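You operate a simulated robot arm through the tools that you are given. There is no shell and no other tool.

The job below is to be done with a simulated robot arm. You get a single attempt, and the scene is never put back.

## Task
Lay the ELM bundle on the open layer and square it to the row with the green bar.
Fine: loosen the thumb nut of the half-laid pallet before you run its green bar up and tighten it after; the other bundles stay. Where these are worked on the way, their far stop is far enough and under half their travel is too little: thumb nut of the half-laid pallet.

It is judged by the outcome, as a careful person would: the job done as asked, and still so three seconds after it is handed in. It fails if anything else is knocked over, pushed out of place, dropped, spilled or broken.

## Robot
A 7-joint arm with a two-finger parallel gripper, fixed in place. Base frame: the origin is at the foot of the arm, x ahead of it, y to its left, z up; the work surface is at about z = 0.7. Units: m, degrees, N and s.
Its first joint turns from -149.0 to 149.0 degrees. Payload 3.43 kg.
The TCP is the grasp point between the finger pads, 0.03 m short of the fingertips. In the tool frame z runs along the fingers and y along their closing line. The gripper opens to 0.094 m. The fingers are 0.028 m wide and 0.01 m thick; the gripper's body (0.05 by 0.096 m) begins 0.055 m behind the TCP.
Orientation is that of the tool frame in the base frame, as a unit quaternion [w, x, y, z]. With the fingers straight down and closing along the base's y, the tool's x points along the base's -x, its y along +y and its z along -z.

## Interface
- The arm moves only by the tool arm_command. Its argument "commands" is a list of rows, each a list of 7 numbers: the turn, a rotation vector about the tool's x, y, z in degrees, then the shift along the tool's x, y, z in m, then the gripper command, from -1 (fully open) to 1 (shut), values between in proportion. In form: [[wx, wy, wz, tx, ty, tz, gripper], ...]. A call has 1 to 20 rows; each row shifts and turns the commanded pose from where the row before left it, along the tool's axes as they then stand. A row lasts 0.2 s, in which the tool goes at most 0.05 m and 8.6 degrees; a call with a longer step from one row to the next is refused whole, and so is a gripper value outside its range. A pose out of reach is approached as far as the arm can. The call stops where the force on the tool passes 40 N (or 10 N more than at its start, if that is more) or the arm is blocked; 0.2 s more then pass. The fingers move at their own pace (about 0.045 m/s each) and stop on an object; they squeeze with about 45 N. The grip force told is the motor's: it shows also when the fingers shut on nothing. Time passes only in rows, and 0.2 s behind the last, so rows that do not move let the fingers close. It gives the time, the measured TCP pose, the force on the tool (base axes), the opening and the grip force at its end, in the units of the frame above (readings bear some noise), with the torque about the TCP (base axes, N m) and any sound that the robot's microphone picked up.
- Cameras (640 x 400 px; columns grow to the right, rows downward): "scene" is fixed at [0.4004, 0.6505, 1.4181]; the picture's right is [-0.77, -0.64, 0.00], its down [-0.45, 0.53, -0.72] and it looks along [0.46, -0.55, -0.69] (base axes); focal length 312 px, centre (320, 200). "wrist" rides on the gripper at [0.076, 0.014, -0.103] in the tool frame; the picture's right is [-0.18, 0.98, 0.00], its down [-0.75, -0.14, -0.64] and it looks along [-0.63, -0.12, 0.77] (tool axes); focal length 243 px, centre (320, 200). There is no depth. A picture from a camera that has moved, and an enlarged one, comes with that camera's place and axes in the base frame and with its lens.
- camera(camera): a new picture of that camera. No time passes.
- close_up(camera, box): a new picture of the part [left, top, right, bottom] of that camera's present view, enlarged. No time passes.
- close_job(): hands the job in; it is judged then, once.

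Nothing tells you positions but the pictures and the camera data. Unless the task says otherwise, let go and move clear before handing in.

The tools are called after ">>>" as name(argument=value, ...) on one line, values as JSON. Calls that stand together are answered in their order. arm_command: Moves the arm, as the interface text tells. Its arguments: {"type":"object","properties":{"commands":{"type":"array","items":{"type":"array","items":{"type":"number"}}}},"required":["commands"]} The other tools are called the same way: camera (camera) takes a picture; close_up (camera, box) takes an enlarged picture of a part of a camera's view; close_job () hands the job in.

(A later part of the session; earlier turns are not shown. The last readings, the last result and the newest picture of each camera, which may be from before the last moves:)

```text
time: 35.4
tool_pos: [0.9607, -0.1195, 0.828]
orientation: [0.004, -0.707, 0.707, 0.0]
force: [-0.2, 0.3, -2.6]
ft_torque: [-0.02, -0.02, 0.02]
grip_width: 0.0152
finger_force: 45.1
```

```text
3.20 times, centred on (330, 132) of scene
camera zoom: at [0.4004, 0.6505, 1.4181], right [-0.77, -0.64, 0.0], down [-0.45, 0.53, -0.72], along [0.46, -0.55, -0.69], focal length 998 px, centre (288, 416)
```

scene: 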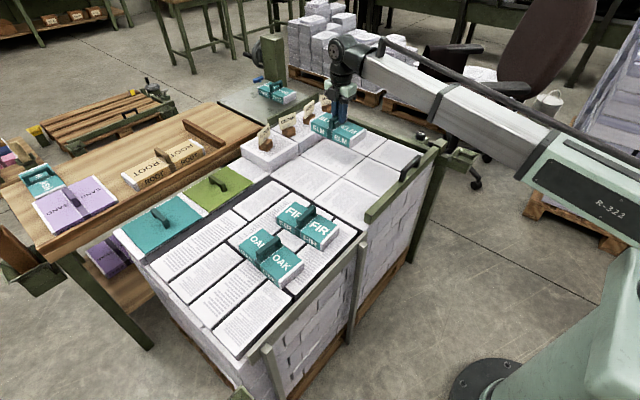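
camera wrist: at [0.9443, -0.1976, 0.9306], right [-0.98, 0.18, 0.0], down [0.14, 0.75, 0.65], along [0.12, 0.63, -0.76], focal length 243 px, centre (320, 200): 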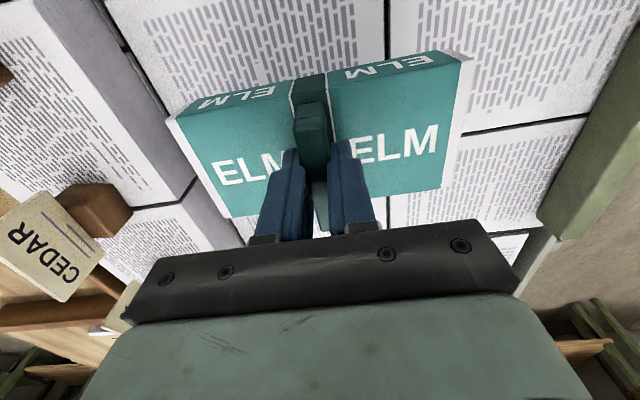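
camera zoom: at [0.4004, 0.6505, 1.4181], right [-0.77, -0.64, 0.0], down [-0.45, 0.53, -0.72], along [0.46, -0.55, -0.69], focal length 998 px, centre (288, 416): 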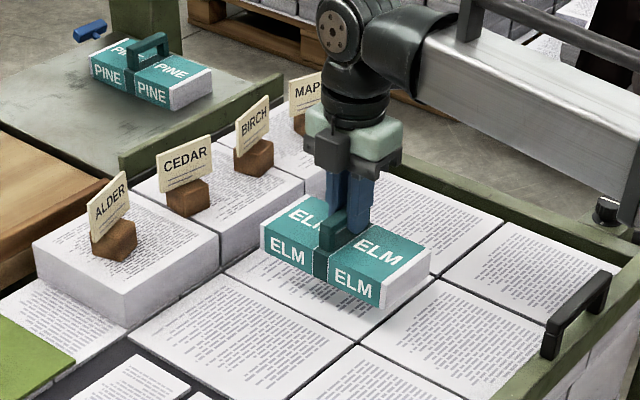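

There is about 5 cm between ELM's far face and the row. I'll lower it gently onto the layer.

>>> arm_command(commands=[[0, 0, 0, 0, 0, 0.015, 1], [0, 0, 0, 0, 0, 0.015, 1], [0, 0, 0, 0, 0, 0.008, 1], [0, 0, 0, 0, 0, 0.005, 1], [0, 0, 0, 0, 0, 0.003, 1], [0, 0, 0, 0, 0, 0, 1]])

>>> close_up(camera="scene", box=[230, 70, 430, 195])

```text
time: 36.8
tool_pos: [0.9609, -0.118, 0.7828]
orientation: [-0.004, 0.707, -0.707, 0.0]
force: [-1.2, 0.1, -2.5]
ft_torque: [0.01, 0.01, -0.02]
grip_width: 0.0154
finger_force: 45.0
```

```text
3.20 times, centred on (330, 132) of scene
camera zoom: at [0.4004, 0.6505, 1.4181], right [-0.77, -0.64, 0.0], down [-0.45, 0.53, -0.72], along [0.46, -0.55, -0.69], focal length 998 px, centre (288, 416)
```

zoom: 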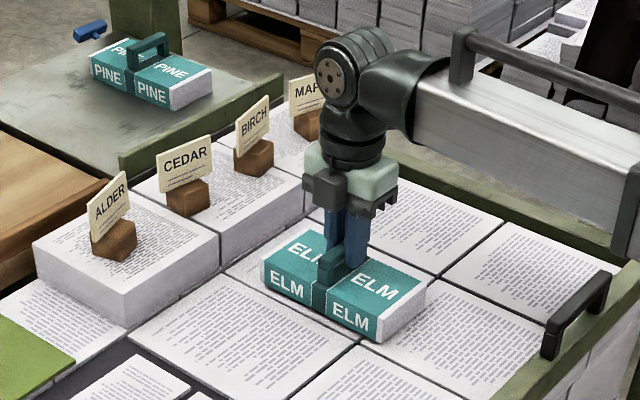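

Not quite touching yet; about 6 mm should remain. I'll lower in 2 mm steps.

>>> arm_command(commands=[[0, 0, 0, 0, 0, 0.002, 1], [0, 0, 0, 0, 0, 0.002, 1], [0, 0, 0, 0, 0, 0, 1]])

>>> arm_command(commands=[[0, 0, 0, 0, 0, 0.0015, 1], [0, 0, 0, 0, 0, 0, 1]])

```text
time: 37.5
tool_pos: [0.962, -0.1175, 0.7786]
orientation: [0.003, -0.707, 0.707, -0.001]
force: [0.0, -1.0, -2.6]
ft_torque: [0.0, 0.02, 0.01]
grip_width: 0.0153
finger_force: 45.0
```

```text
time: 38.1
tool_pos: [0.9618, -0.1179, 0.7774]
orientation: [-0.003, 0.707, -0.707, 0.001]
force: [-0.4, 0.2, -2.0]
ft_torque: [0.01, 0.05, 0.02]
grip_width: 0.0156
finger_force: 45.4
```

>>> arm_command(commands=[[0, 0, 0, 0, 0, 0.0015, 1], [0, 0, 0, 0, 0, 0, 1]])

>>> arm_command(commands=[[0, 0, 0, 0, 0, 0.0015, 1], [0, 0, 0, 0, 0, 0, 1]])

```text
time: 38.8
tool_pos: [0.9607, -0.1199, 0.776]
orientation: [0.003, -0.706, 0.708, -0.001]
force: [1.5, -1.3, 1.9]
ft_torque: [0.13, 0.3, 0.04]
grip_width: 0.0154
finger_force: 44.6
```

```text
time: 39.4
tool_pos: [0.962, -0.1185, 0.7765]
orientation: [0.004, -0.706, 0.708, -0.001]
force: [3.1, -3.7, 18.4]
ft_torque: [0.43, 0.06, 0.01]
grip_width: 0.0155
finger_force: 45.1
```

ELM is resting on the layer. I'll ease off the pressure, open, and rise.

>>> arm_command(commands=[[0, 0, 0, 0, 0, -0.0018, 1], [0, 0, 0, 0, 0, 0, 0.5], [0, 0, 0, 0, 0, 0, 0.2], [0, 0, 0, 0, 0, 0, -0.2], [0, 0, 0, 0, 0, -0.01, -0.2], [0, 0, 0, 0, 0, -0.03, -0.2], [0, 0, 0, 0, 0, -0.04, -0.2], [0, 0, 0, 0, 0, -0.04, -1], [0, 0, 0, 0, 0, -0.03, -1]])

>>> camera(camera="wrist")

>>> close_up(camera="scene", box=[230, 70, 470, 220])

```text
time: 41.4
tool_pos: [0.9598, -0.1204, 0.9269]
orientation: [0.002, -0.706, 0.708, 0.0]
force: [0.1, -0.3, 0.4]
ft_torque: [0.0, -0.01, 0.03]
grip_width: 0.094
finger_force: 0.0
```

```text
taken
camera wrist: at [0.9436, -0.1981, 1.0293], right [-0.98, 0.18, 0.0], down [0.14, 0.75, 0.65], along [0.12, 0.63, -0.76], focal length 243 px, centre (320, 200)
```

wrist: 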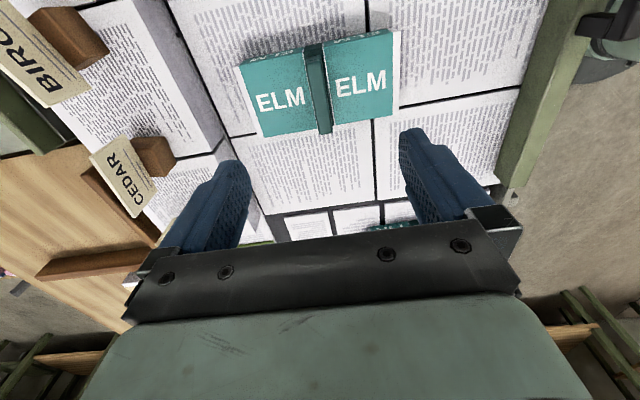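

```text
2.67 times, centred on (350, 145) of scene
camera zoom: at [0.4004, 0.6505, 1.4181], right [-0.77, -0.64, 0.0], down [-0.45, 0.53, -0.72], along [0.46, -0.55, -0.69], focal length 831 px, centre (240, 347)
```

zoom: 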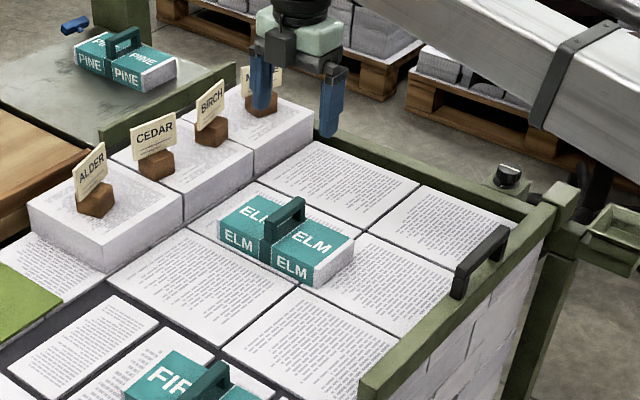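

ELM is laid and reads square. Next I'll go over the green bar's handle and measure it.

>>> arm_command(commands=[[0, 0, 0, 0.012, 0.043, 0, -1], [0, 0, 0, 0.012, 0.043, 0, -1], [0, 0, 0, 0.012, 0.043, 0, -1], [0, 0, 0, 0.012, 0.043, 0, -1], [0, 0, 0, 0.012, 0.043, 0, -1], [0, 0, 0, 0.012, 0.043, 0, -1], [0, 0, 0, 0, 0, 0, -1]])

>>> camera(camera="wrist")

>>> close_up(camera="scene", box=[330, 100, 490, 240])

```text
time: 43.0
tool_pos: [0.7015, -0.1907, 0.9252]
orientation: [-0.003, 0.707, -0.707, 0.0]
force: [-0.7, -0.4, -0.6]
ft_torque: [0.01, -0.01, -0.02]
grip_width: 0.094
finger_force: 0.0
```

```text
taken
camera wrist: at [0.6857, -0.2685, 1.0279], right [-0.98, 0.18, 0.0], down [0.14, 0.75, 0.65], along [0.12, 0.63, -0.76], focal length 243 px, centre (320, 200)
```

wrist: 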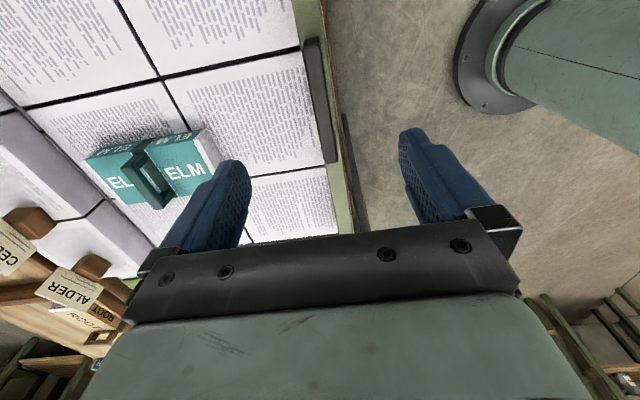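

```text
2.86 times, centred on (410, 170) of scene
camera zoom: at [0.4004, 0.6505, 1.4181], right [-0.77, -0.64, 0.0], down [-0.45, 0.53, -0.72], along [0.46, -0.55, -0.69], focal length 891 px, centre (63, 286)
```

zoom: 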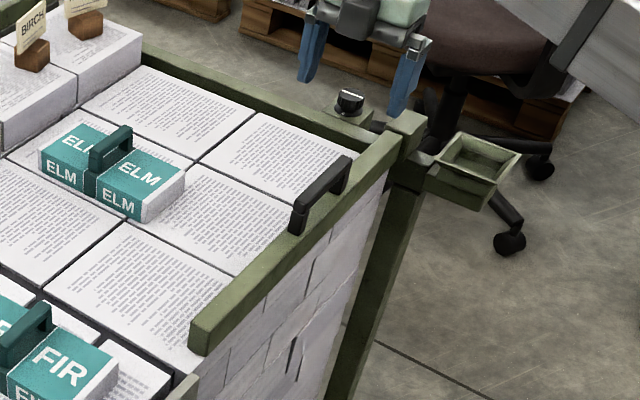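

>>> close_up(camera="wrist", box=[250, 10, 410, 180])

>>> close_up(camera="scene", box=[370, 140, 470, 230])

```text
2.35 times, centred on (330, 95) of wrist
camera zoom: at [0.6857, -0.2685, 1.0279], right [-0.98, 0.18, 0.0], down [0.14, 0.75, 0.65], along [0.12, 0.63, -0.76], focal length 571 px, centre (296, 447)
```

zoom: 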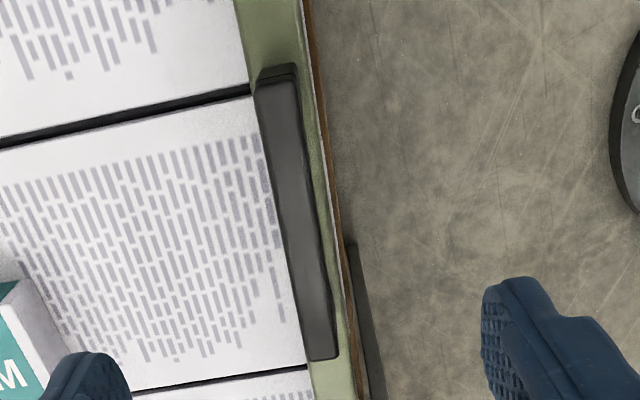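

```text
4.44 times, centred on (420, 185) of scene
camera zoom: at [0.4004, 0.6505, 1.4181], right [-0.77, -0.64, 0.0], down [-0.45, 0.53, -0.72], along [0.46, -0.55, -0.69], focal length 1386 px, centre (-124, 267)
```

zoom: 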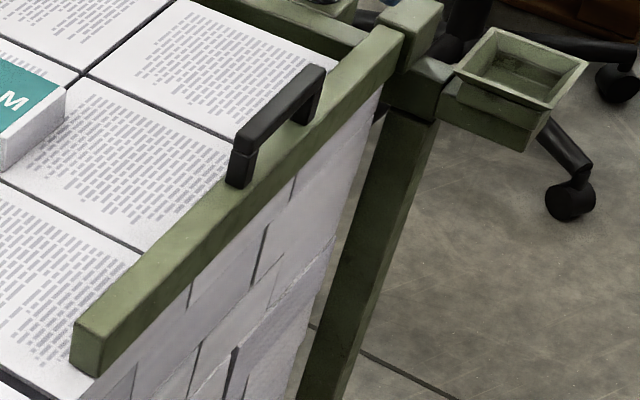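

The handle runs y -0.24 to -0.12 at x≈0.701, with its top at z≈0.78 and the bar's own top near 0.74. I'll lower over it with the fingers open, then check.

>>> arm_command(commands=[[0, 0, 0, 0.004, 0, 0.035, -1], [0, 0, 0, 0, 0, 0.035, -1], [0, 0, 0, 0, 0, 0.03, -1], [0, 0, 0, 0, 0, 0.02, -1], [0, 0, 0, 0, 0, 0.012, -1], [0, 0, 0, 0, 0, 0.01, -1], [0, 0, 0, 0, 0, 0, -1]])

>>> camera(camera="wrist")

>>> close_up(camera="scene", box=[350, 100, 490, 230])

```text
time: 44.5
tool_pos: [0.7015, -0.196, 0.7824]
orientation: [0.003, -0.707, 0.707, -0.001]
force: [0.0, 0.0, 0.0]
ft_torque: [-0.01, -0.01, -0.01]
grip_width: 0.0939
finger_force: 0.1
```

```text
taken
camera wrist: at [0.6858, -0.2729, 0.8854], right [-0.98, 0.18, 0.0], down [0.14, 0.75, 0.65], along [0.12, 0.63, -0.76], focal length 243 px, centre (320, 200)
```

wrist: 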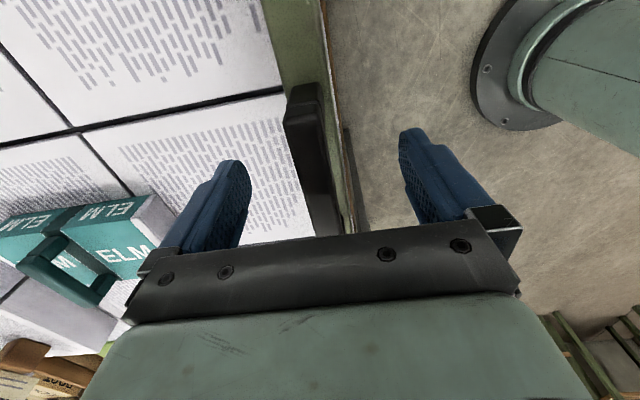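

```text
3.08 times, centred on (420, 165) of scene
camera zoom: at [0.4004, 0.6505, 1.4181], right [-0.77, -0.64, 0.0], down [-0.45, 0.53, -0.72], along [0.46, -0.55, -0.69], focal length 959 px, centre (12, 308)
```

zoom: 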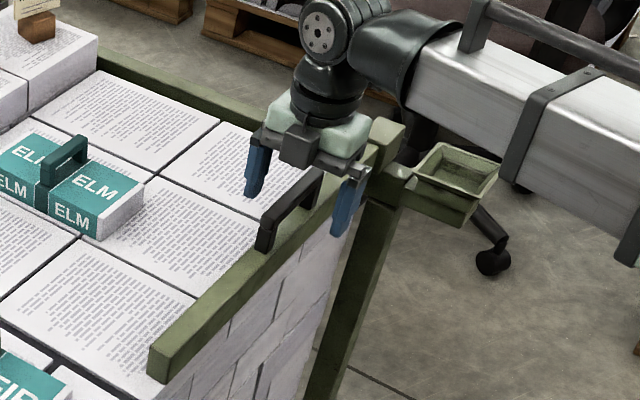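

The handle is centred between the fingers. I'll close on it.

>>> arm_command(commands=[[0, 0, 0, 0, 0, 0, 0.4], [0, 0, 0, 0, 0, 0, 0.4], [0, 0, 0, 0, 0, 0, 0.4], [0, 0, 0, 0, 0, 0, 1], [0, 0, 0, 0, 0, 0, 1], [0, 0, 0, 0, 0, 0, 1], [0, 0, 0, 0, 0, 0, 1]])

>>> camera(camera="wrist")

```text
time: 46.1
tool_pos: [0.7025, -0.1945, 0.783]
orientation: [-0.003, 0.708, -0.707, 0.0]
force: [2.7, 0.5, -0.2]
ft_torque: [-0.01, 0.28, 0.1]
grip_width: 0.0204
finger_force: 45.0
```

```text
taken
camera wrist: at [0.6859, -0.2729, 0.8856], right [-0.98, 0.18, 0.0], down [0.14, 0.75, 0.65], along [0.12, 0.63, -0.76], focal length 243 px, centre (320, 200)
```

wrist: 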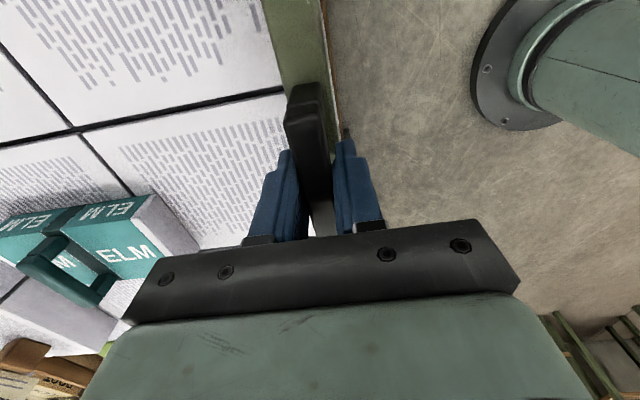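

I have the handle. I'll make a short test push toward the row, reading the force.

>>> arm_command(commands=[[0, 0, 0, 0, -0.005, 0, 1], [0, 0, 0, 0, -0.005, 0, 1], [0, 0, 0, 0, -0.01, 0, 1], [0, 0, 0, 0, 0, 0, 1]])

>>> close_up(camera="scene", box=[350, 100, 490, 230])

```text
time: 47.1
tool_pos: [0.7232, -0.1958, 0.783]
orientation: [0.003, -0.706, 0.708, -0.001]
force: [0.3, -8.1, -3.3]
ft_torque: [0.86, 0.33, 0.18]
grip_width: 0.0202
finger_force: 44.6
```

```text
3.08 times, centred on (420, 165) of scene
camera zoom: at [0.4004, 0.6505, 1.4181], right [-0.77, -0.64, 0.0], down [-0.45, 0.53, -0.72], along [0.46, -0.55, -0.69], focal length 959 px, centre (12, 308)
```

zoom: 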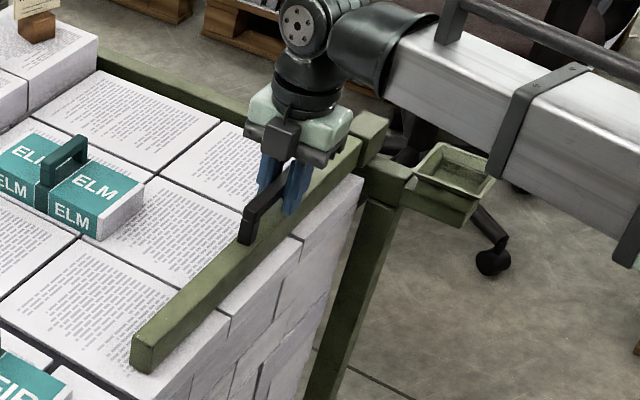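

The bar slides freely. I'll run it up steadily to just short of ELM.

>>> arm_command(commands=[[0, 0, 0, -0.0005, -0.015, 0, 1], [0, 0, 0, -0.0005, -0.015, 0, 1], [0, 0, 0, 0, -0.015, 0, 1], [0, 0, 0, 0, -0.015, 0, 1], [0, 0, 0, 0, -0.015, 0, 1], [0, 0, 0, 0, -0.015, 0, 1], [0, 0, 0, 0, 0, 0, 1]])

>>> camera(camera="wrist")

>>> close_up(camera="scene", box=[270, 80, 470, 230])

```text
time: 48.8
tool_pos: [0.8131, -0.1951, 0.783]
orientation: [0.003, -0.707, 0.707, -0.001]
force: [3.5, -24.7, -11.2]
ft_torque: [0.86, 0.32, 0.24]
grip_width: 0.0203
finger_force: 45.0
```

```text
taken
camera wrist: at [0.7973, -0.2727, 0.8857], right [-0.98, 0.19, -0.01], down [0.14, 0.75, 0.64], along [0.12, 0.63, -0.76], focal length 243 px, centre (320, 200)
```

wrist: 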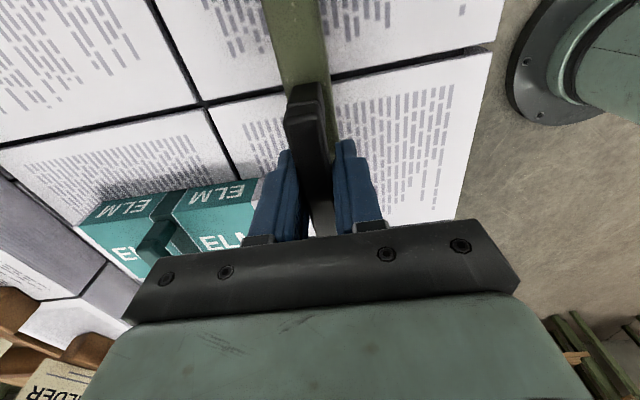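

```text
2.67 times, centred on (370, 155) of scene
camera zoom: at [0.4004, 0.6505, 1.4181], right [-0.77, -0.64, 0.0], down [-0.45, 0.53, -0.72], along [0.46, -0.55, -0.69], focal length 831 px, centre (187, 320)
```

zoom: 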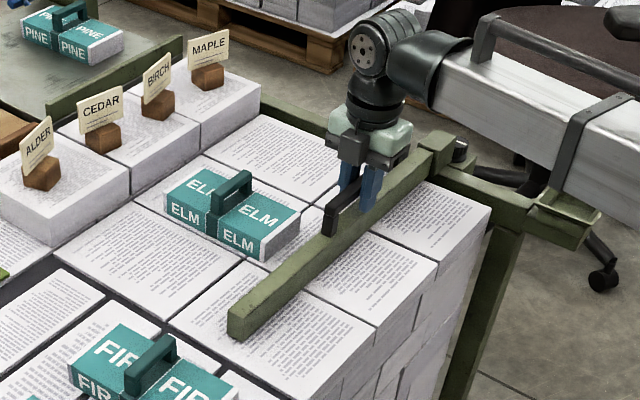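

Side force in y has grown to about -25 N, so I'll check whether the bar's end block is fouling the knob before moving further.

>>> close_up(camera="scene", box=[390, 110, 490, 190])

>>> arm_command(commands=[[0, 0, 0, 0.0015, 0, 0.0005, 1], [0, 0, 0, 0, 0, 0, 1]])

```text
5.00 times, centred on (440, 150) of scene
camera zoom: at [0.4004, 0.6505, 1.4181], right [-0.77, -0.64, 0.0], down [-0.45, 0.53, -0.72], along [0.46, -0.55, -0.69], focal length 1559 px, centre (-280, 450)
```

zoom: 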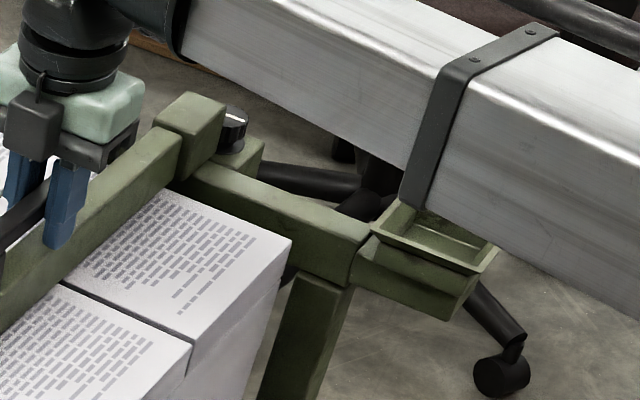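

```text
time: 49.4
tool_pos: [0.8124, -0.195, 0.7833]
orientation: [0.004, -0.707, 0.707, -0.001]
force: [2.7, -8.3, 0.0]
ft_torque: [-1.39, 0.21, 0.03]
grip_width: 0.0203
finger_force: 44.7
```

The end block slides past the knob without touching and the side force came from my small y offset. I'll correct a bit more and continue in smaller steps.

>>> arm_command(commands=[[0, 0, 0, 0.0006, -0.01, 0, 1], [0, 0, 0, 0, -0.01, 0, 1], [0, 0, 0, 0, -0.01, 0, 1], [0, 0, 0, 0, 0, 0, 1]])

>>> camera(camera="wrist")

>>> close_up(camera="scene", box=[270, 80, 470, 230])

```text
time: 50.4
tool_pos: [0.8425, -0.1935, 0.7838]
orientation: [0.004, -0.707, 0.707, 0.0]
force: [1.2, -3.7, -3.1]
ft_torque: [0.58, 0.35, 0.16]
grip_width: 0.0205
finger_force: 44.8
```

```text
taken
camera wrist: at [0.8273, -0.273, 0.8855], right [-0.98, 0.18, 0.0], down [0.14, 0.75, 0.65], along [0.12, 0.64, -0.76], focal length 243 px, centre (320, 200)
```

wrist: 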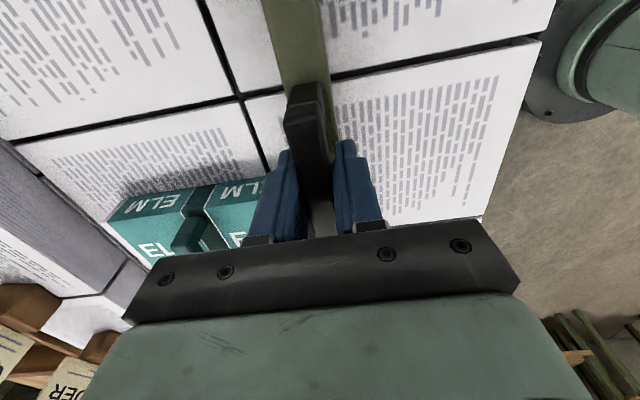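

```text
2.67 times, centred on (370, 155) of scene
camera zoom: at [0.4004, 0.6505, 1.4181], right [-0.77, -0.64, 0.0], down [-0.45, 0.53, -0.72], along [0.46, -0.55, -0.69], focal length 831 px, centre (187, 320)
```

zoom: 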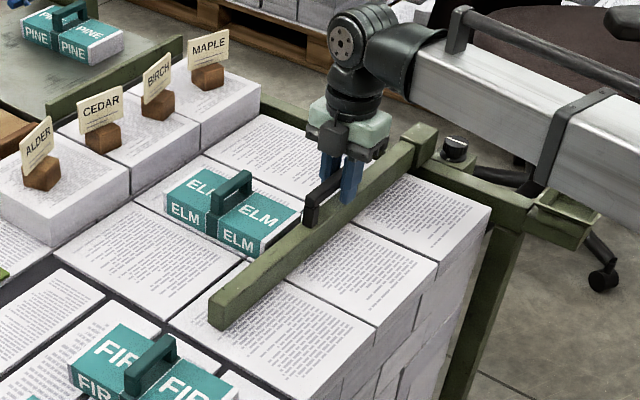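

The bar is about a centimetre or so from ELM's near face. I'll advance in 5 mm steps to make contact.

>>> arm_command(commands=[[0, 0, 0, 0, -0.005, 0, 1], [0, 0, 0, 0, -0.005, 0, 1], [0, 0, 0, 0, -0.005, 0, 1], [0, 0, 0, 0, -0.005, 0, 1], [0, 0, 0, 0, 0, 0, 1]])

>>> close_up(camera="scene", box=[290, 90, 430, 200])

```text
time: 51.5
tool_pos: [0.8634, -0.1945, 0.7833]
orientation: [0.003, -0.707, 0.707, 0.0]
force: [-2.0, 9.8, -1.8]
ft_torque: [0.08, 0.35, -0.04]
grip_width: 0.0204
finger_force: 45.0
```

```text
3.64 times, centred on (360, 145) of scene
camera zoom: at [0.4004, 0.6505, 1.4181], right [-0.77, -0.64, 0.0], down [-0.45, 0.53, -0.72], along [0.46, -0.55, -0.69], focal length 1134 px, centre (174, 400)
```

zoom: 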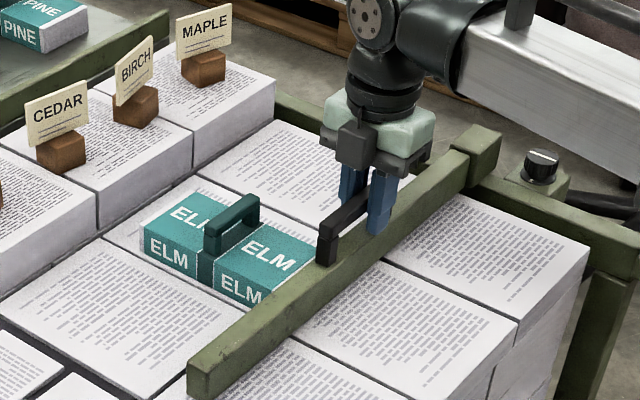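

The bar is at ELM's near face. I'll keep pushing gently and watch that ELM slides with it.

>>> arm_command(commands=[[0, 0, 0, 0, -0.005, 0, 1], [0, 0, 0, 0, -0.005, 0, 1], [0, 0, 0, 0, -0.005, 0, 1], [0, 0, 0, 0, -0.005, 0, 1], [0, 0, 0, 0, 0, 0, 1]])

>>> close_up(camera="scene", box=[270, 80, 430, 200])

>>> camera(camera="wrist")

```text
time: 52.8
tool_pos: [0.8834, -0.1948, 0.7836]
orientation: [-0.004, 0.707, -0.707, 0.0]
force: [-2.8, 15.9, -3.8]
ft_torque: [0.55, 0.34, 0.07]
grip_width: 0.0202
finger_force: 45.0
```

```text
3.33 times, centred on (350, 140) of scene
camera zoom: at [0.4004, 0.6505, 1.4181], right [-0.77, -0.64, 0.0], down [-0.45, 0.53, -0.72], along [0.46, -0.55, -0.69], focal length 1039 px, centre (220, 400)
```

zoom: 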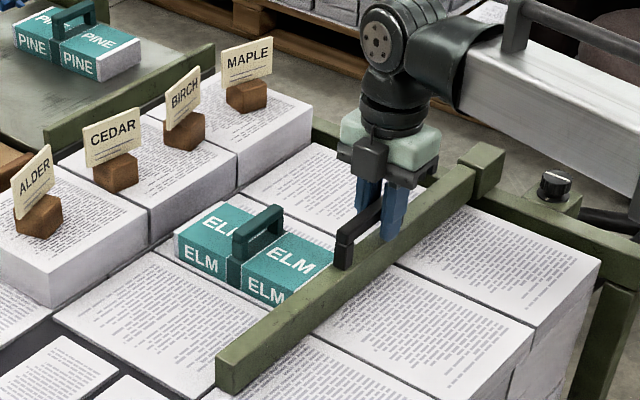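

```text
taken
camera wrist: at [0.8677, -0.273, 0.8855], right [-0.98, 0.18, 0.0], down [0.14, 0.75, 0.65], along [0.12, 0.63, -0.76], focal length 243 px, centre (320, 200)
```

wrist: 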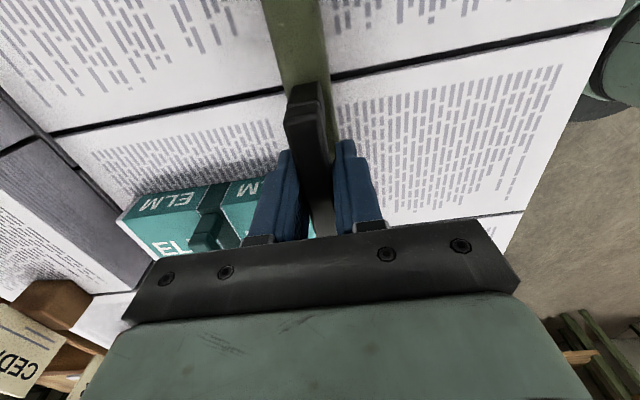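

ELM slides with the bar at only a few newtons. About 35 mm is left to the row, so I'll relieve the y offset and go on.

>>> arm_command(commands=[[0, 0, 0, -0.001, -0.005, 0, 1], [0, 0, 0, 0, -0.005, 0, 1], [0, 0, 0, 0, -0.005, 0, 1], [0, 0, 0, 0, -0.005, 0, 1], [0, 0, 0, 0, 0, 0, 1]])

>>> close_up(camera="scene", box=[270, 80, 430, 200])

>>> camera(camera="wrist")

```text
time: 54.0
tool_pos: [0.9035, -0.1954, 0.7839]
orientation: [0.003, -0.707, 0.707, 0.0]
force: [-2.2, 10.5, -2.2]
ft_torque: [1.27, 0.31, 0.12]
grip_width: 0.0202
finger_force: 45.1
```

```text
3.33 times, centred on (350, 140) of scene
camera zoom: at [0.4004, 0.6505, 1.4181], right [-0.77, -0.64, 0.0], down [-0.45, 0.53, -0.72], along [0.46, -0.55, -0.69], focal length 1039 px, centre (220, 400)
```

zoom: 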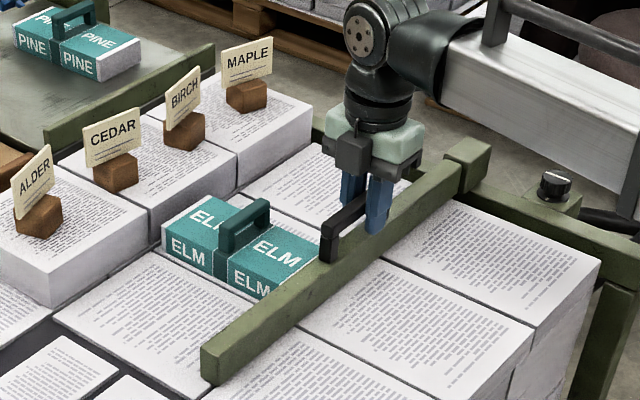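

```text
taken
camera wrist: at [0.8872, -0.2729, 0.8856], right [-0.98, 0.19, 0.0], down [0.14, 0.75, 0.65], along [0.12, 0.63, -0.76], focal length 243 px, centre (320, 200)
```

wrist: 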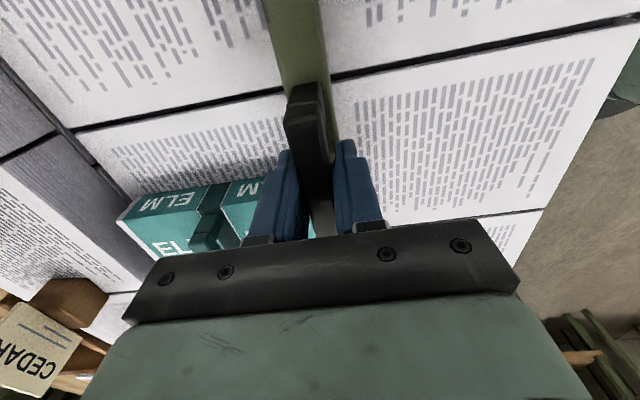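

About 15 mm to go. I'll continue in 3 mm steps, watching for contact force in x.

>>> arm_command(commands=[[0, 0, 0, -0.0008, -0.003, 0, 1], [0, 0, 0, 0, -0.003, 0, 1], [0, 0, 0, 0, -0.003, 0, 1], [0, 0, 0, 0, 0, 0, 1]])

>>> close_up(camera="wrist", box=[0, 60, 340, 290])

>>> close_up(camera="scene", box=[270, 100, 370, 180])

```text
time: 55.0
tool_pos: [0.9118, -0.195, 0.7824]
orientation: [0.003, -0.706, 0.708, -0.001]
force: [-2.8, -8.0, 3.6]
ft_torque: [0.1, 0.31, 0.2]
grip_width: 0.0201
finger_force: 44.8
```

```text
1.74 times, centred on (170, 175) of wrist
camera zoom: at [0.8955, -0.2726, 0.8858], right [-0.98, 0.19, -0.01], down [0.14, 0.75, 0.64], along [0.12, 0.63, -0.77], focal length 422 px, centre (581, 244)
```

zoom: 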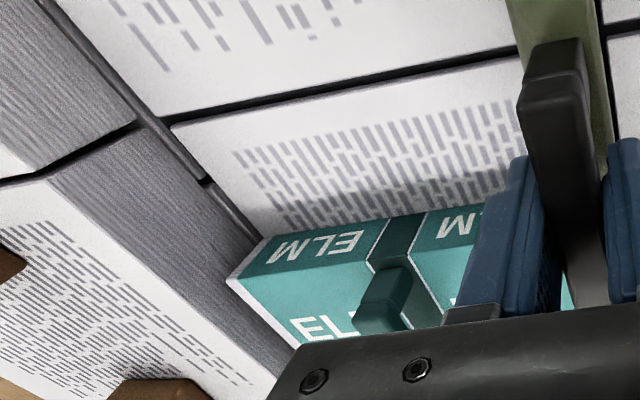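

```text
5.00 times, centred on (320, 140) of scene
camera zoom: at [0.4004, 0.6505, 1.4181], right [-0.77, -0.64, 0.0], down [-0.45, 0.53, -0.72], along [0.46, -0.55, -0.69], focal length 1559 px, centre (320, 500)
```

zoom: 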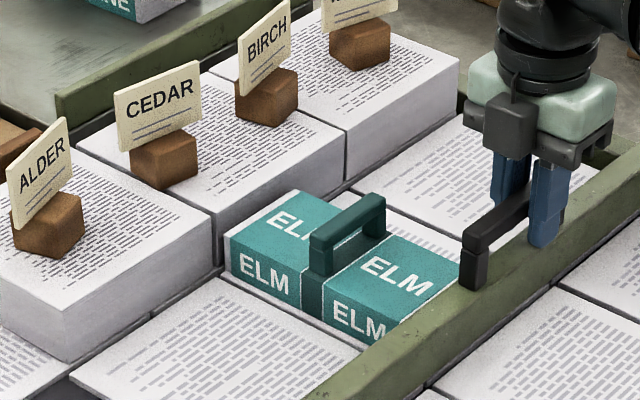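

ELM is within a few millimetres of the row. I'll go on in 2 mm steps and read force each time.

>>> arm_command(commands=[[0, 0, 0, 0, -0.002, 0, 1], [0, 0, 0, 0, -0.002, 0, 1], [0, 0, 0, 0, 0, 0, 1]])

>>> close_up(camera="wrist", box=[60, 120, 220, 270])

>>> close_up(camera="scene", box=[290, 120, 350, 170])

```text
time: 55.8
tool_pos: [0.9156, -0.1963, 0.7829]
orientation: [-0.003, 0.707, -0.707, 0.002]
force: [-3.2, -12.4, 1.4]
ft_torque: [-1.23, 0.17, 0.22]
grip_width: 0.0205
finger_force: 45.4
```

```text
2.67 times, centred on (140, 195) of wrist
camera zoom: at [0.8995, -0.2727, 0.8858], right [-0.98, 0.19, 0.0], down [0.14, 0.75, 0.64], along [0.12, 0.63, -0.77], focal length 647 px, centre (800, 213)
```

zoom: 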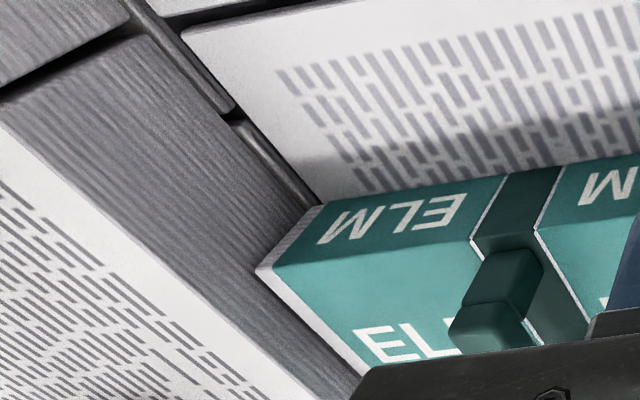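

```text
8.00 times, centred on (320, 145) of scene
camera zoom: at [0.4004, 0.6505, 1.4181], right [-0.77, -0.64, 0.0], down [-0.45, 0.53, -0.72], along [0.46, -0.55, -0.69], focal length 2494 px, centre (320, 640)
```

zoom: 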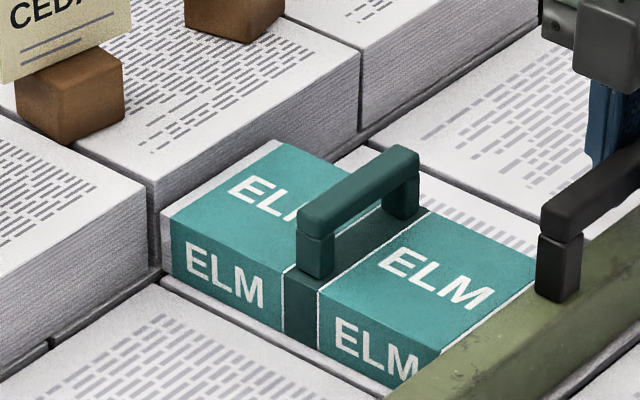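

>>> arm_command(commands=[[0, 0, 0, 0.0005, -0.0015, 0, 1], [0, 0, 0, 0, 0, 0, 1]])

>>> arm_command(commands=[[0, 0, 0, 0, -0.0015, 0, 1], [0, 0, 0, 0, 0, 0, 1]])

>>> close_up(camera="wrist", box=[60, 120, 220, 270])

```text
time: 56.4
tool_pos: [0.9169, -0.1951, 0.7829]
orientation: [-0.003, 0.708, -0.707, 0.001]
force: [-4.0, -9.4, -2.8]
ft_torque: [-1.35, 0.16, 0.13]
grip_width: 0.0206
finger_force: 44.7
```

```text
time: 57.0
tool_pos: [0.918, -0.195, 0.7829]
orientation: [0.002, -0.707, 0.707, 0.0]
force: [-17.8, -11.2, -5.6]
ft_torque: [-0.55, 0.01, 0.22]
grip_width: 0.0203
finger_force: 45.0
```

```text
2.67 times, centred on (140, 195) of wrist
camera zoom: at [0.9013, -0.2728, 0.8857], right [-0.98, 0.19, 0.0], down [0.14, 0.75, 0.65], along [0.12, 0.63, -0.76], focal length 647 px, centre (800, 213)
```

zoom: 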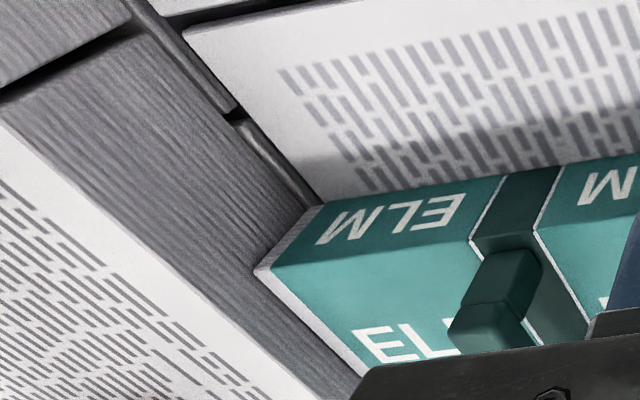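

Force in x jumped to -18 N, so ELM has met the row. I'll check the seam and the tags.

>>> close_up(camera="scene", box=[290, 120, 350, 170])

>>> close_up(camera="scene", box=[230, 80, 430, 205])

```text
8.00 times, centred on (320, 145) of scene
camera zoom: at [0.4004, 0.6505, 1.4181], right [-0.77, -0.64, 0.0], down [-0.45, 0.53, -0.72], along [0.46, -0.55, -0.69], focal length 2494 px, centre (320, 640)
```

zoom: 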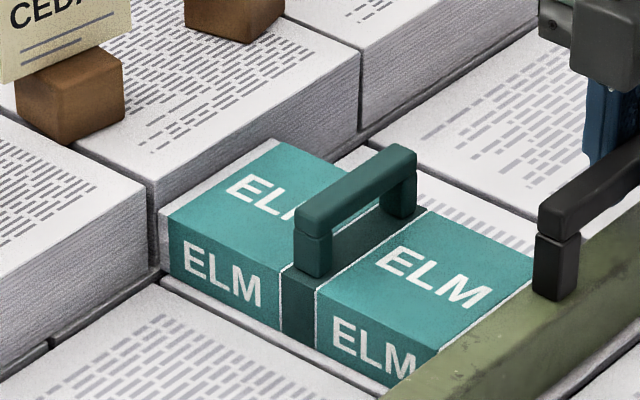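

```text
3.20 times, centred on (330, 142) of scene
camera zoom: at [0.4004, 0.6505, 1.4181], right [-0.77, -0.64, 0.0], down [-0.45, 0.53, -0.72], along [0.46, -0.55, -0.69], focal length 998 px, centre (288, 384)
```

zoom: 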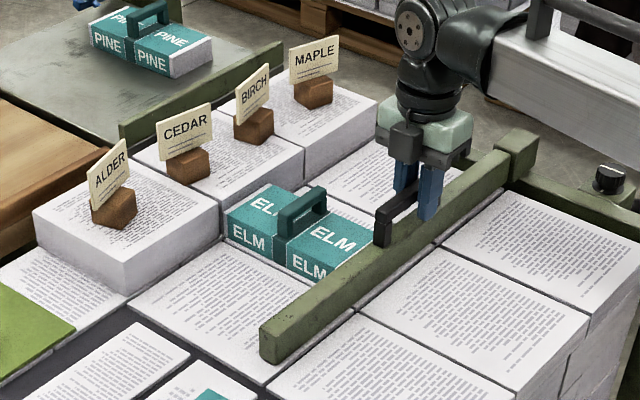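

ELM is flush against the row with the bar behind it, and all tags still stand. I'll ease the pressure slightly, let go of the handle and rise.

>>> arm_command(commands=[[0, 0, 0, 0, 0.0008, 0, 1], [0, 0, 0, 0, 0, 0, 0.5], [0, 0, 0, 0, 0, 0, 0.2], [0, 0, 0, 0, 0, 0, -0.1], [0, 0, 0, 0, 0, -0.01, -0.1], [0, 0, 0, 0, 0, -0.03, -0.1], [0, 0, 0, 0, 0, -0.04, -0.1], [0, 0, 0, 0, 0, -0.04, -0.1], [0, 0, 0, 0, 0, -0.03, -0.5]])

>>> camera(camera="scene")

>>> close_up(camera="scene", box=[290, 120, 350, 170])

>>> camera(camera="wrist")

```text
time: 59.0
tool_pos: [0.9174, -0.1948, 0.9322]
orientation: [0.003, -0.707, 0.708, 0.0]
force: [0.8, -0.1, -0.2]
ft_torque: [-0.04, 0.0, 0.03]
grip_width: 0.0706
finger_force: 0.0
```

```text
taken
```

scene: 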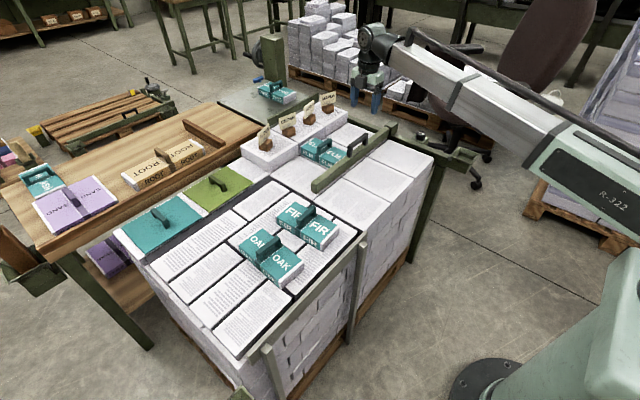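

```text
8.00 times, centred on (320, 145) of scene
camera zoom: at [0.4004, 0.6505, 1.4181], right [-0.77, -0.64, 0.0], down [-0.45, 0.53, -0.72], along [0.46, -0.55, -0.69], focal length 2494 px, centre (320, 640)
```

zoom: 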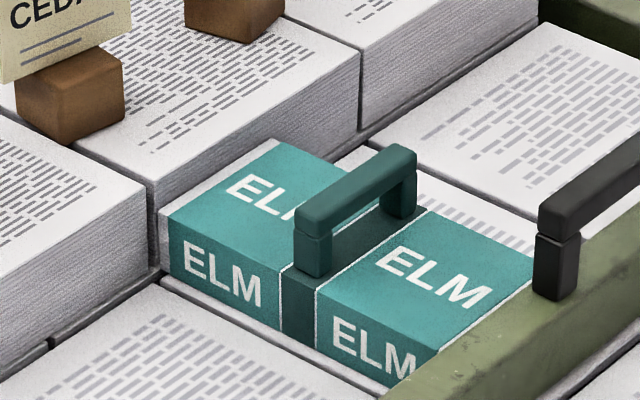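

```text
taken
camera wrist: at [0.9004, -0.2727, 1.035], right [-0.98, 0.18, 0.0], down [0.14, 0.75, 0.65], along [0.12, 0.63, -0.76], focal length 243 px, centre (320, 200)
```

wrist: 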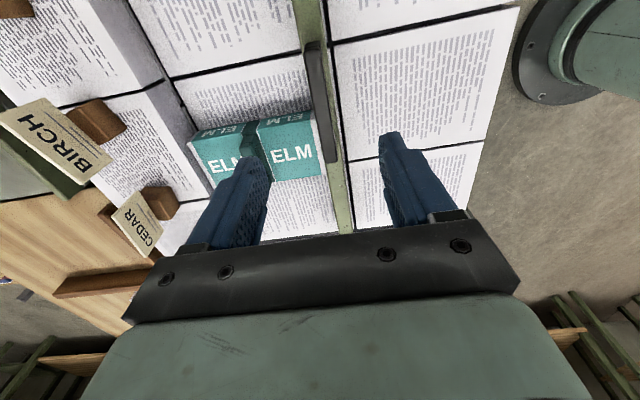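

>>> close_up(camera="wrist", box=[140, 60, 360, 200])

```text
2.86 times, centred on (250, 130) of wrist
camera zoom: at [0.9004, -0.2727, 1.035], right [-0.98, 0.18, 0.0], down [0.14, 0.75, 0.65], along [0.12, 0.63, -0.76], focal length 693 px, centre (520, 400)
```

zoom: 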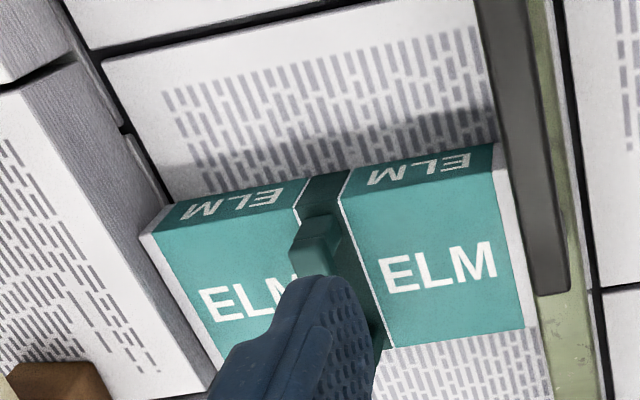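

ELM's ends are parallel to both the row and the bar. Next I'll return to the thumb nut to tighten it.

>>> arm_command(commands=[[0, 0, 0, 0.04, 0.0164, 0, -1], [0, 0, 0, 0.04, 0.0164, 0, -1], [0, 0, 0, 0.04, 0.0164, 0, -1], [0, 0, 0, 0.04, 0.0164, 0, -1], [0, 0, 0, 0.04, 0.0164, 0, -1], [0, 0, 0, 0.04, 0.0164, 0, -1], [0, 0, 0, 0.04, 0.0164, 0, -1], [0, 0, 0, 0, 0, 0.035, -1], [0, 0, 0, 0, 0, 0.035, -1], [0, 0, 0, 0, 0, 0, -1]])

>>> camera(camera="wrist")

>>> close_up(camera="scene", box=[370, 90, 490, 180])

```text
time: 61.1
tool_pos: [0.8018, -0.4772, 0.8625]
orientation: [0.003, -0.706, 0.708, -0.001]
force: [0.7, 0.3, 0.8]
ft_torque: [-0.03, 0.04, -0.02]
grip_width: 0.0939
finger_force: 0.0
```

```text
taken
camera wrist: at [0.7857, -0.5537, 0.9649], right [-0.98, 0.18, 0.0], down [0.14, 0.75, 0.65], along [0.12, 0.63, -0.76], focal length 243 px, centre (320, 200)
```

wrist: 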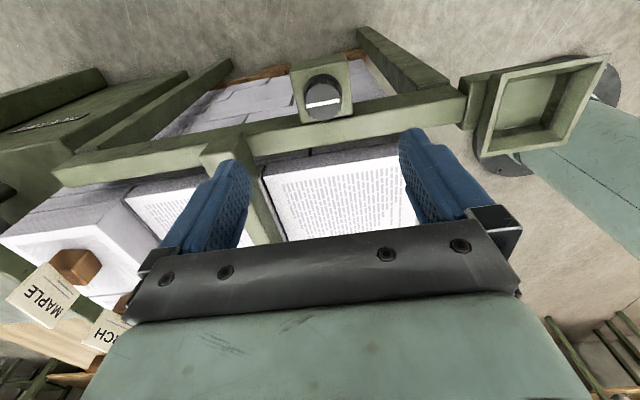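

```text
4.44 times, centred on (430, 135) of scene
camera zoom: at [0.4004, 0.6505, 1.4181], right [-0.77, -0.64, 0.0], down [-0.45, 0.53, -0.72], along [0.46, -0.55, -0.69], focal length 1386 px, centre (-169, 489)
```

zoom: 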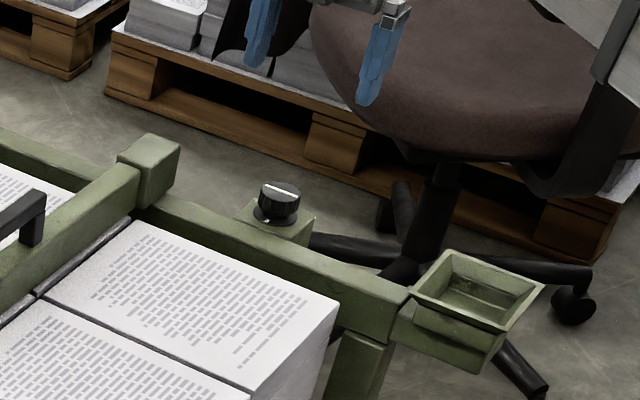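

>>> close_up(camera="wrist", box=[260, 40, 400, 150])

```text
3.64 times, centred on (330, 95) of wrist
camera zoom: at [0.7857, -0.5537, 0.9649], right [-0.98, 0.18, 0.0], down [0.14, 0.75, 0.65], along [0.12, 0.63, -0.76], focal length 882 px, centre (284, 582)
```

zoom: 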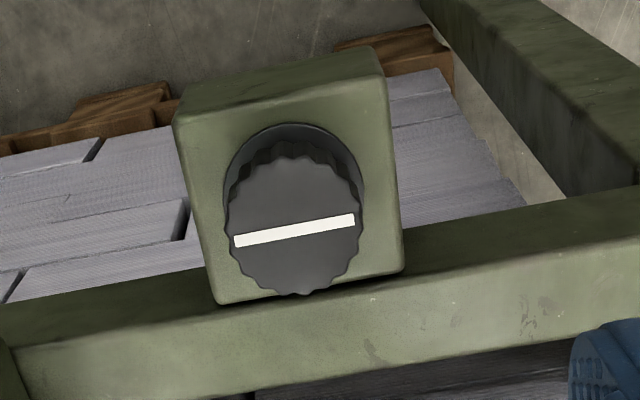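

The stripe is still along x, so the nut is loose. I'll lower around it to the same height as before and close with the fingers along x.

>>> arm_command(commands=[[0, 0, 0, -0.002, 0.001, 0.035, -1], [0, 0, 0, 0, 0, 0.035, -1], [0, 0, 0, 0, 0, 0.03, -1], [0, 0, 0, 0, 0, 0.018, -1], [0, 0, 0, 0, 0, 0.01, -1], [0, 0, 0, 0, 0, 0, 0.1], [0, 0, 0, 0, 0, 0, 0.1], [0, 0, 0, 0, 0, 0, 0.1], [0, 0, 0, 0, 0, 0, 1], [0, 0, 0, 0, 0, 0, 1], [0, 0, 0, 0, 0, 0, 1]])

>>> close_up(camera="wrist", box=[220, 60, 420, 240])

```text
time: 63.5
tool_pos: [0.8001, -0.4729, 0.7328]
orientation: [0.003, -0.707, 0.707, 0.0]
force: [-17.1, 0.8, -4.6]
ft_torque: [-0.11, 0.44, -0.02]
grip_width: 0.0378
finger_force: 44.9
```

```text
2.22 times, centred on (320, 150) of wrist
camera zoom: at [0.7841, -0.5507, 0.8359], right [-0.98, 0.19, 0.0], down [0.14, 0.75, 0.65], along [0.12, 0.63, -0.76], focal length 539 px, centre (320, 311)
```

zoom: 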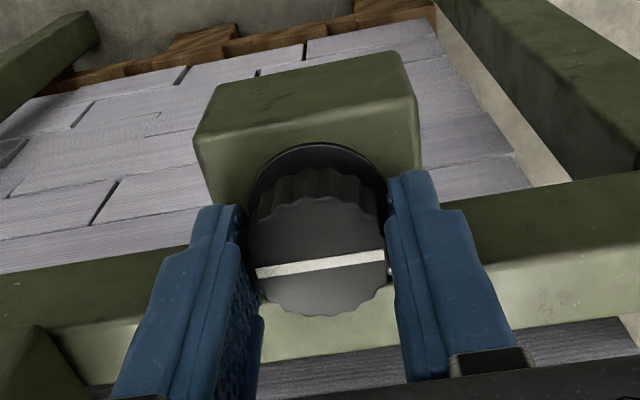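

The grip pulls sideways by -17 N in x. I'll re-centre by about 3 mm with the fingers eased, then grip again.

>>> arm_command(commands=[[0, 0, 0, 0, 0, 0, 0.0], [0, 0, 0, 0, 0.0025, -0.001, 0.0], [0, 0, 0, 0, 0, 0, 1], [0, 0, 0, 0, 0, 0, 1], [0, 0, 0, 0, 0, 0, 1]])

```text
time: 64.8
tool_pos: [0.8002, -0.4731, 0.7351]
orientation: [0.003, -0.707, 0.707, -0.002]
force: [2.1, 0.1, 1.9]
ft_torque: [0.06, 0.19, -0.02]
grip_width: 0.0375
finger_force: 44.7
```

Now centred. I'll turn clockwise to tighten, in stages.

>>> arm_command(commands=[[0, 0, 5, 0, 0, 0, 1], [0, 0, 5, 0, 0, 0, 1], [0, 0, 5, 0, 0, 0, 1], [0, 0, 5, 0, 0, 0, 1], [0, 0, 5, 0, 0, 0, 1], [0, 0, 5, 0, 0, 0, 1], [0, 0, 0, 0, 0, 0, 1]])

>>> close_up(camera="wrist", box=[220, 60, 420, 240])

```text
time: 66.3
tool_pos: [0.8005, -0.4734, 0.7346]
orientation: [0.003, -0.499, 0.866, 0.0]
force: [7.2, -11.2, 2.2]
ft_torque: [-1.07, 0.6, -0.02]
grip_width: 0.0377
finger_force: 45.1
```

```text
2.22 times, centred on (320, 150) of wrist
camera zoom: at [0.7479, -0.5334, 0.8367], right [-0.76, 0.65, 0.0], down [0.5, 0.58, 0.65], along [0.42, 0.49, -0.76], focal length 539 px, centre (320, 311)
```

zoom: 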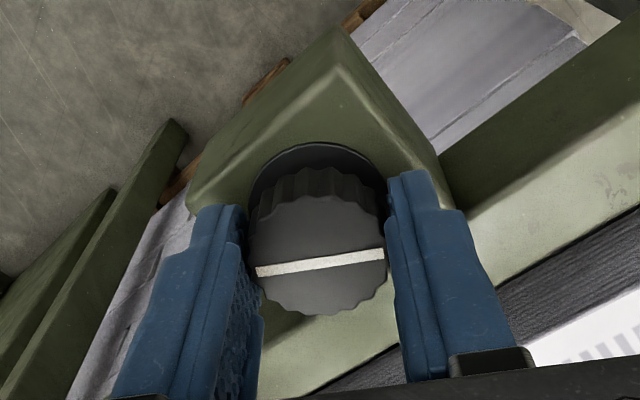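

The knob is following, 30° so far. I'll relieve the side load and continue.

>>> arm_command(commands=[[0, 0, 0, 0.001, -0.002, 0, 1], [0, 0, 5, 0, 0, 0, 1], [0, 0, 5, 0, 0, 0, 1], [0, 0, 5, 0, 0, 0, 1], [0, 0, 5, 0, 0, 0, 1], [0, 0, 5, 0, 0, 0, 1], [0, 0, 5, 0, 0, 0, 1], [0, 0, 0, 0, 0, 0, 1]])

>>> close_up(camera="wrist", box=[220, 60, 420, 240])

```text
time: 68.2
tool_pos: [0.8006, -0.474, 0.7345]
orientation: [0.003, -0.259, 0.966, 0.002]
force: [-10.3, 5.7, -5.8]
ft_torque: [0.47, -1.01, 0.01]
grip_width: 0.0379
finger_force: 45.0
```

```text
2.22 times, centred on (320, 150) of wrist
camera zoom: at [0.7258, -0.5009, 0.8366], right [-0.33, 0.94, 0.0], down [0.72, 0.25, 0.65], along [0.61, 0.22, -0.76], focal length 539 px, centre (320, 311)
```

zoom: 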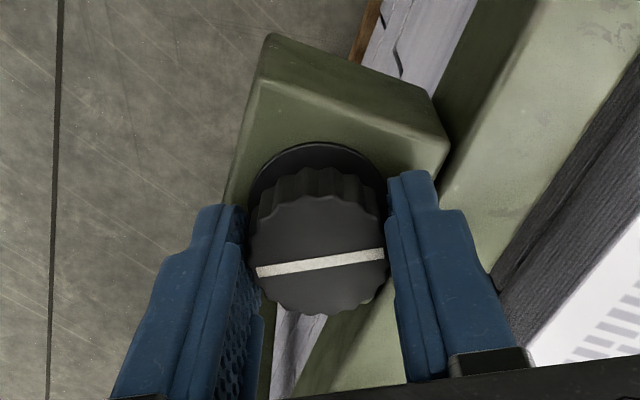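

60° done. I'll adjust and continue to the stop.

>>> arm_command(commands=[[0, 0, 0, 0.001, 0.0015, 0, 1], [0, 0, 5, 0, 0, 0, 1], [0, 0, 5, 0, 0, 0, 1], [0, 0, 5, 0, 0, 0, 1], [0, 0, 5, 0, 0, 0, 1], [0, 0, 5, 0, 0, 0, 1], [0, 0, 5, 0, 0, 0, 1], [0, 0, 0, 0, 0, 0, 1]])

>>> close_up(camera="wrist", box=[220, 60, 420, 240])

```text
time: 70.0
tool_pos: [0.8014, -0.4751, 0.7346]
orientation: [0.004, 0.0, 1.0, 0.002]
force: [16.5, 2.3, -3.4]
ft_torque: [-0.27, -1.22, 0.09]
grip_width: 0.0378
finger_force: 44.8
```

```text
2.22 times, centred on (320, 150) of wrist
camera zoom: at [0.7226, -0.4611, 0.8366], right [0.19, 0.98, 0.01], down [0.75, -0.15, 0.65], along [0.64, -0.12, -0.76], focal length 539 px, centre (320, 311)
```

zoom: 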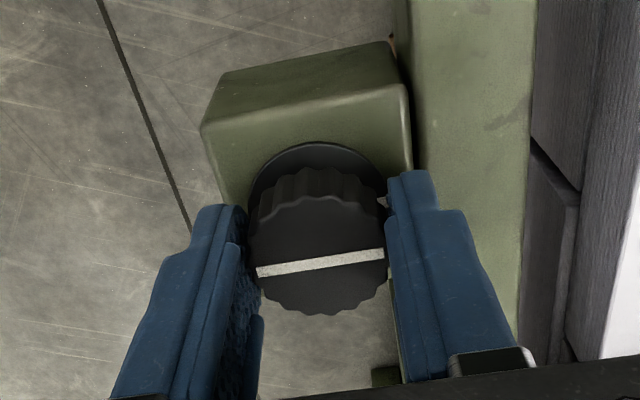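

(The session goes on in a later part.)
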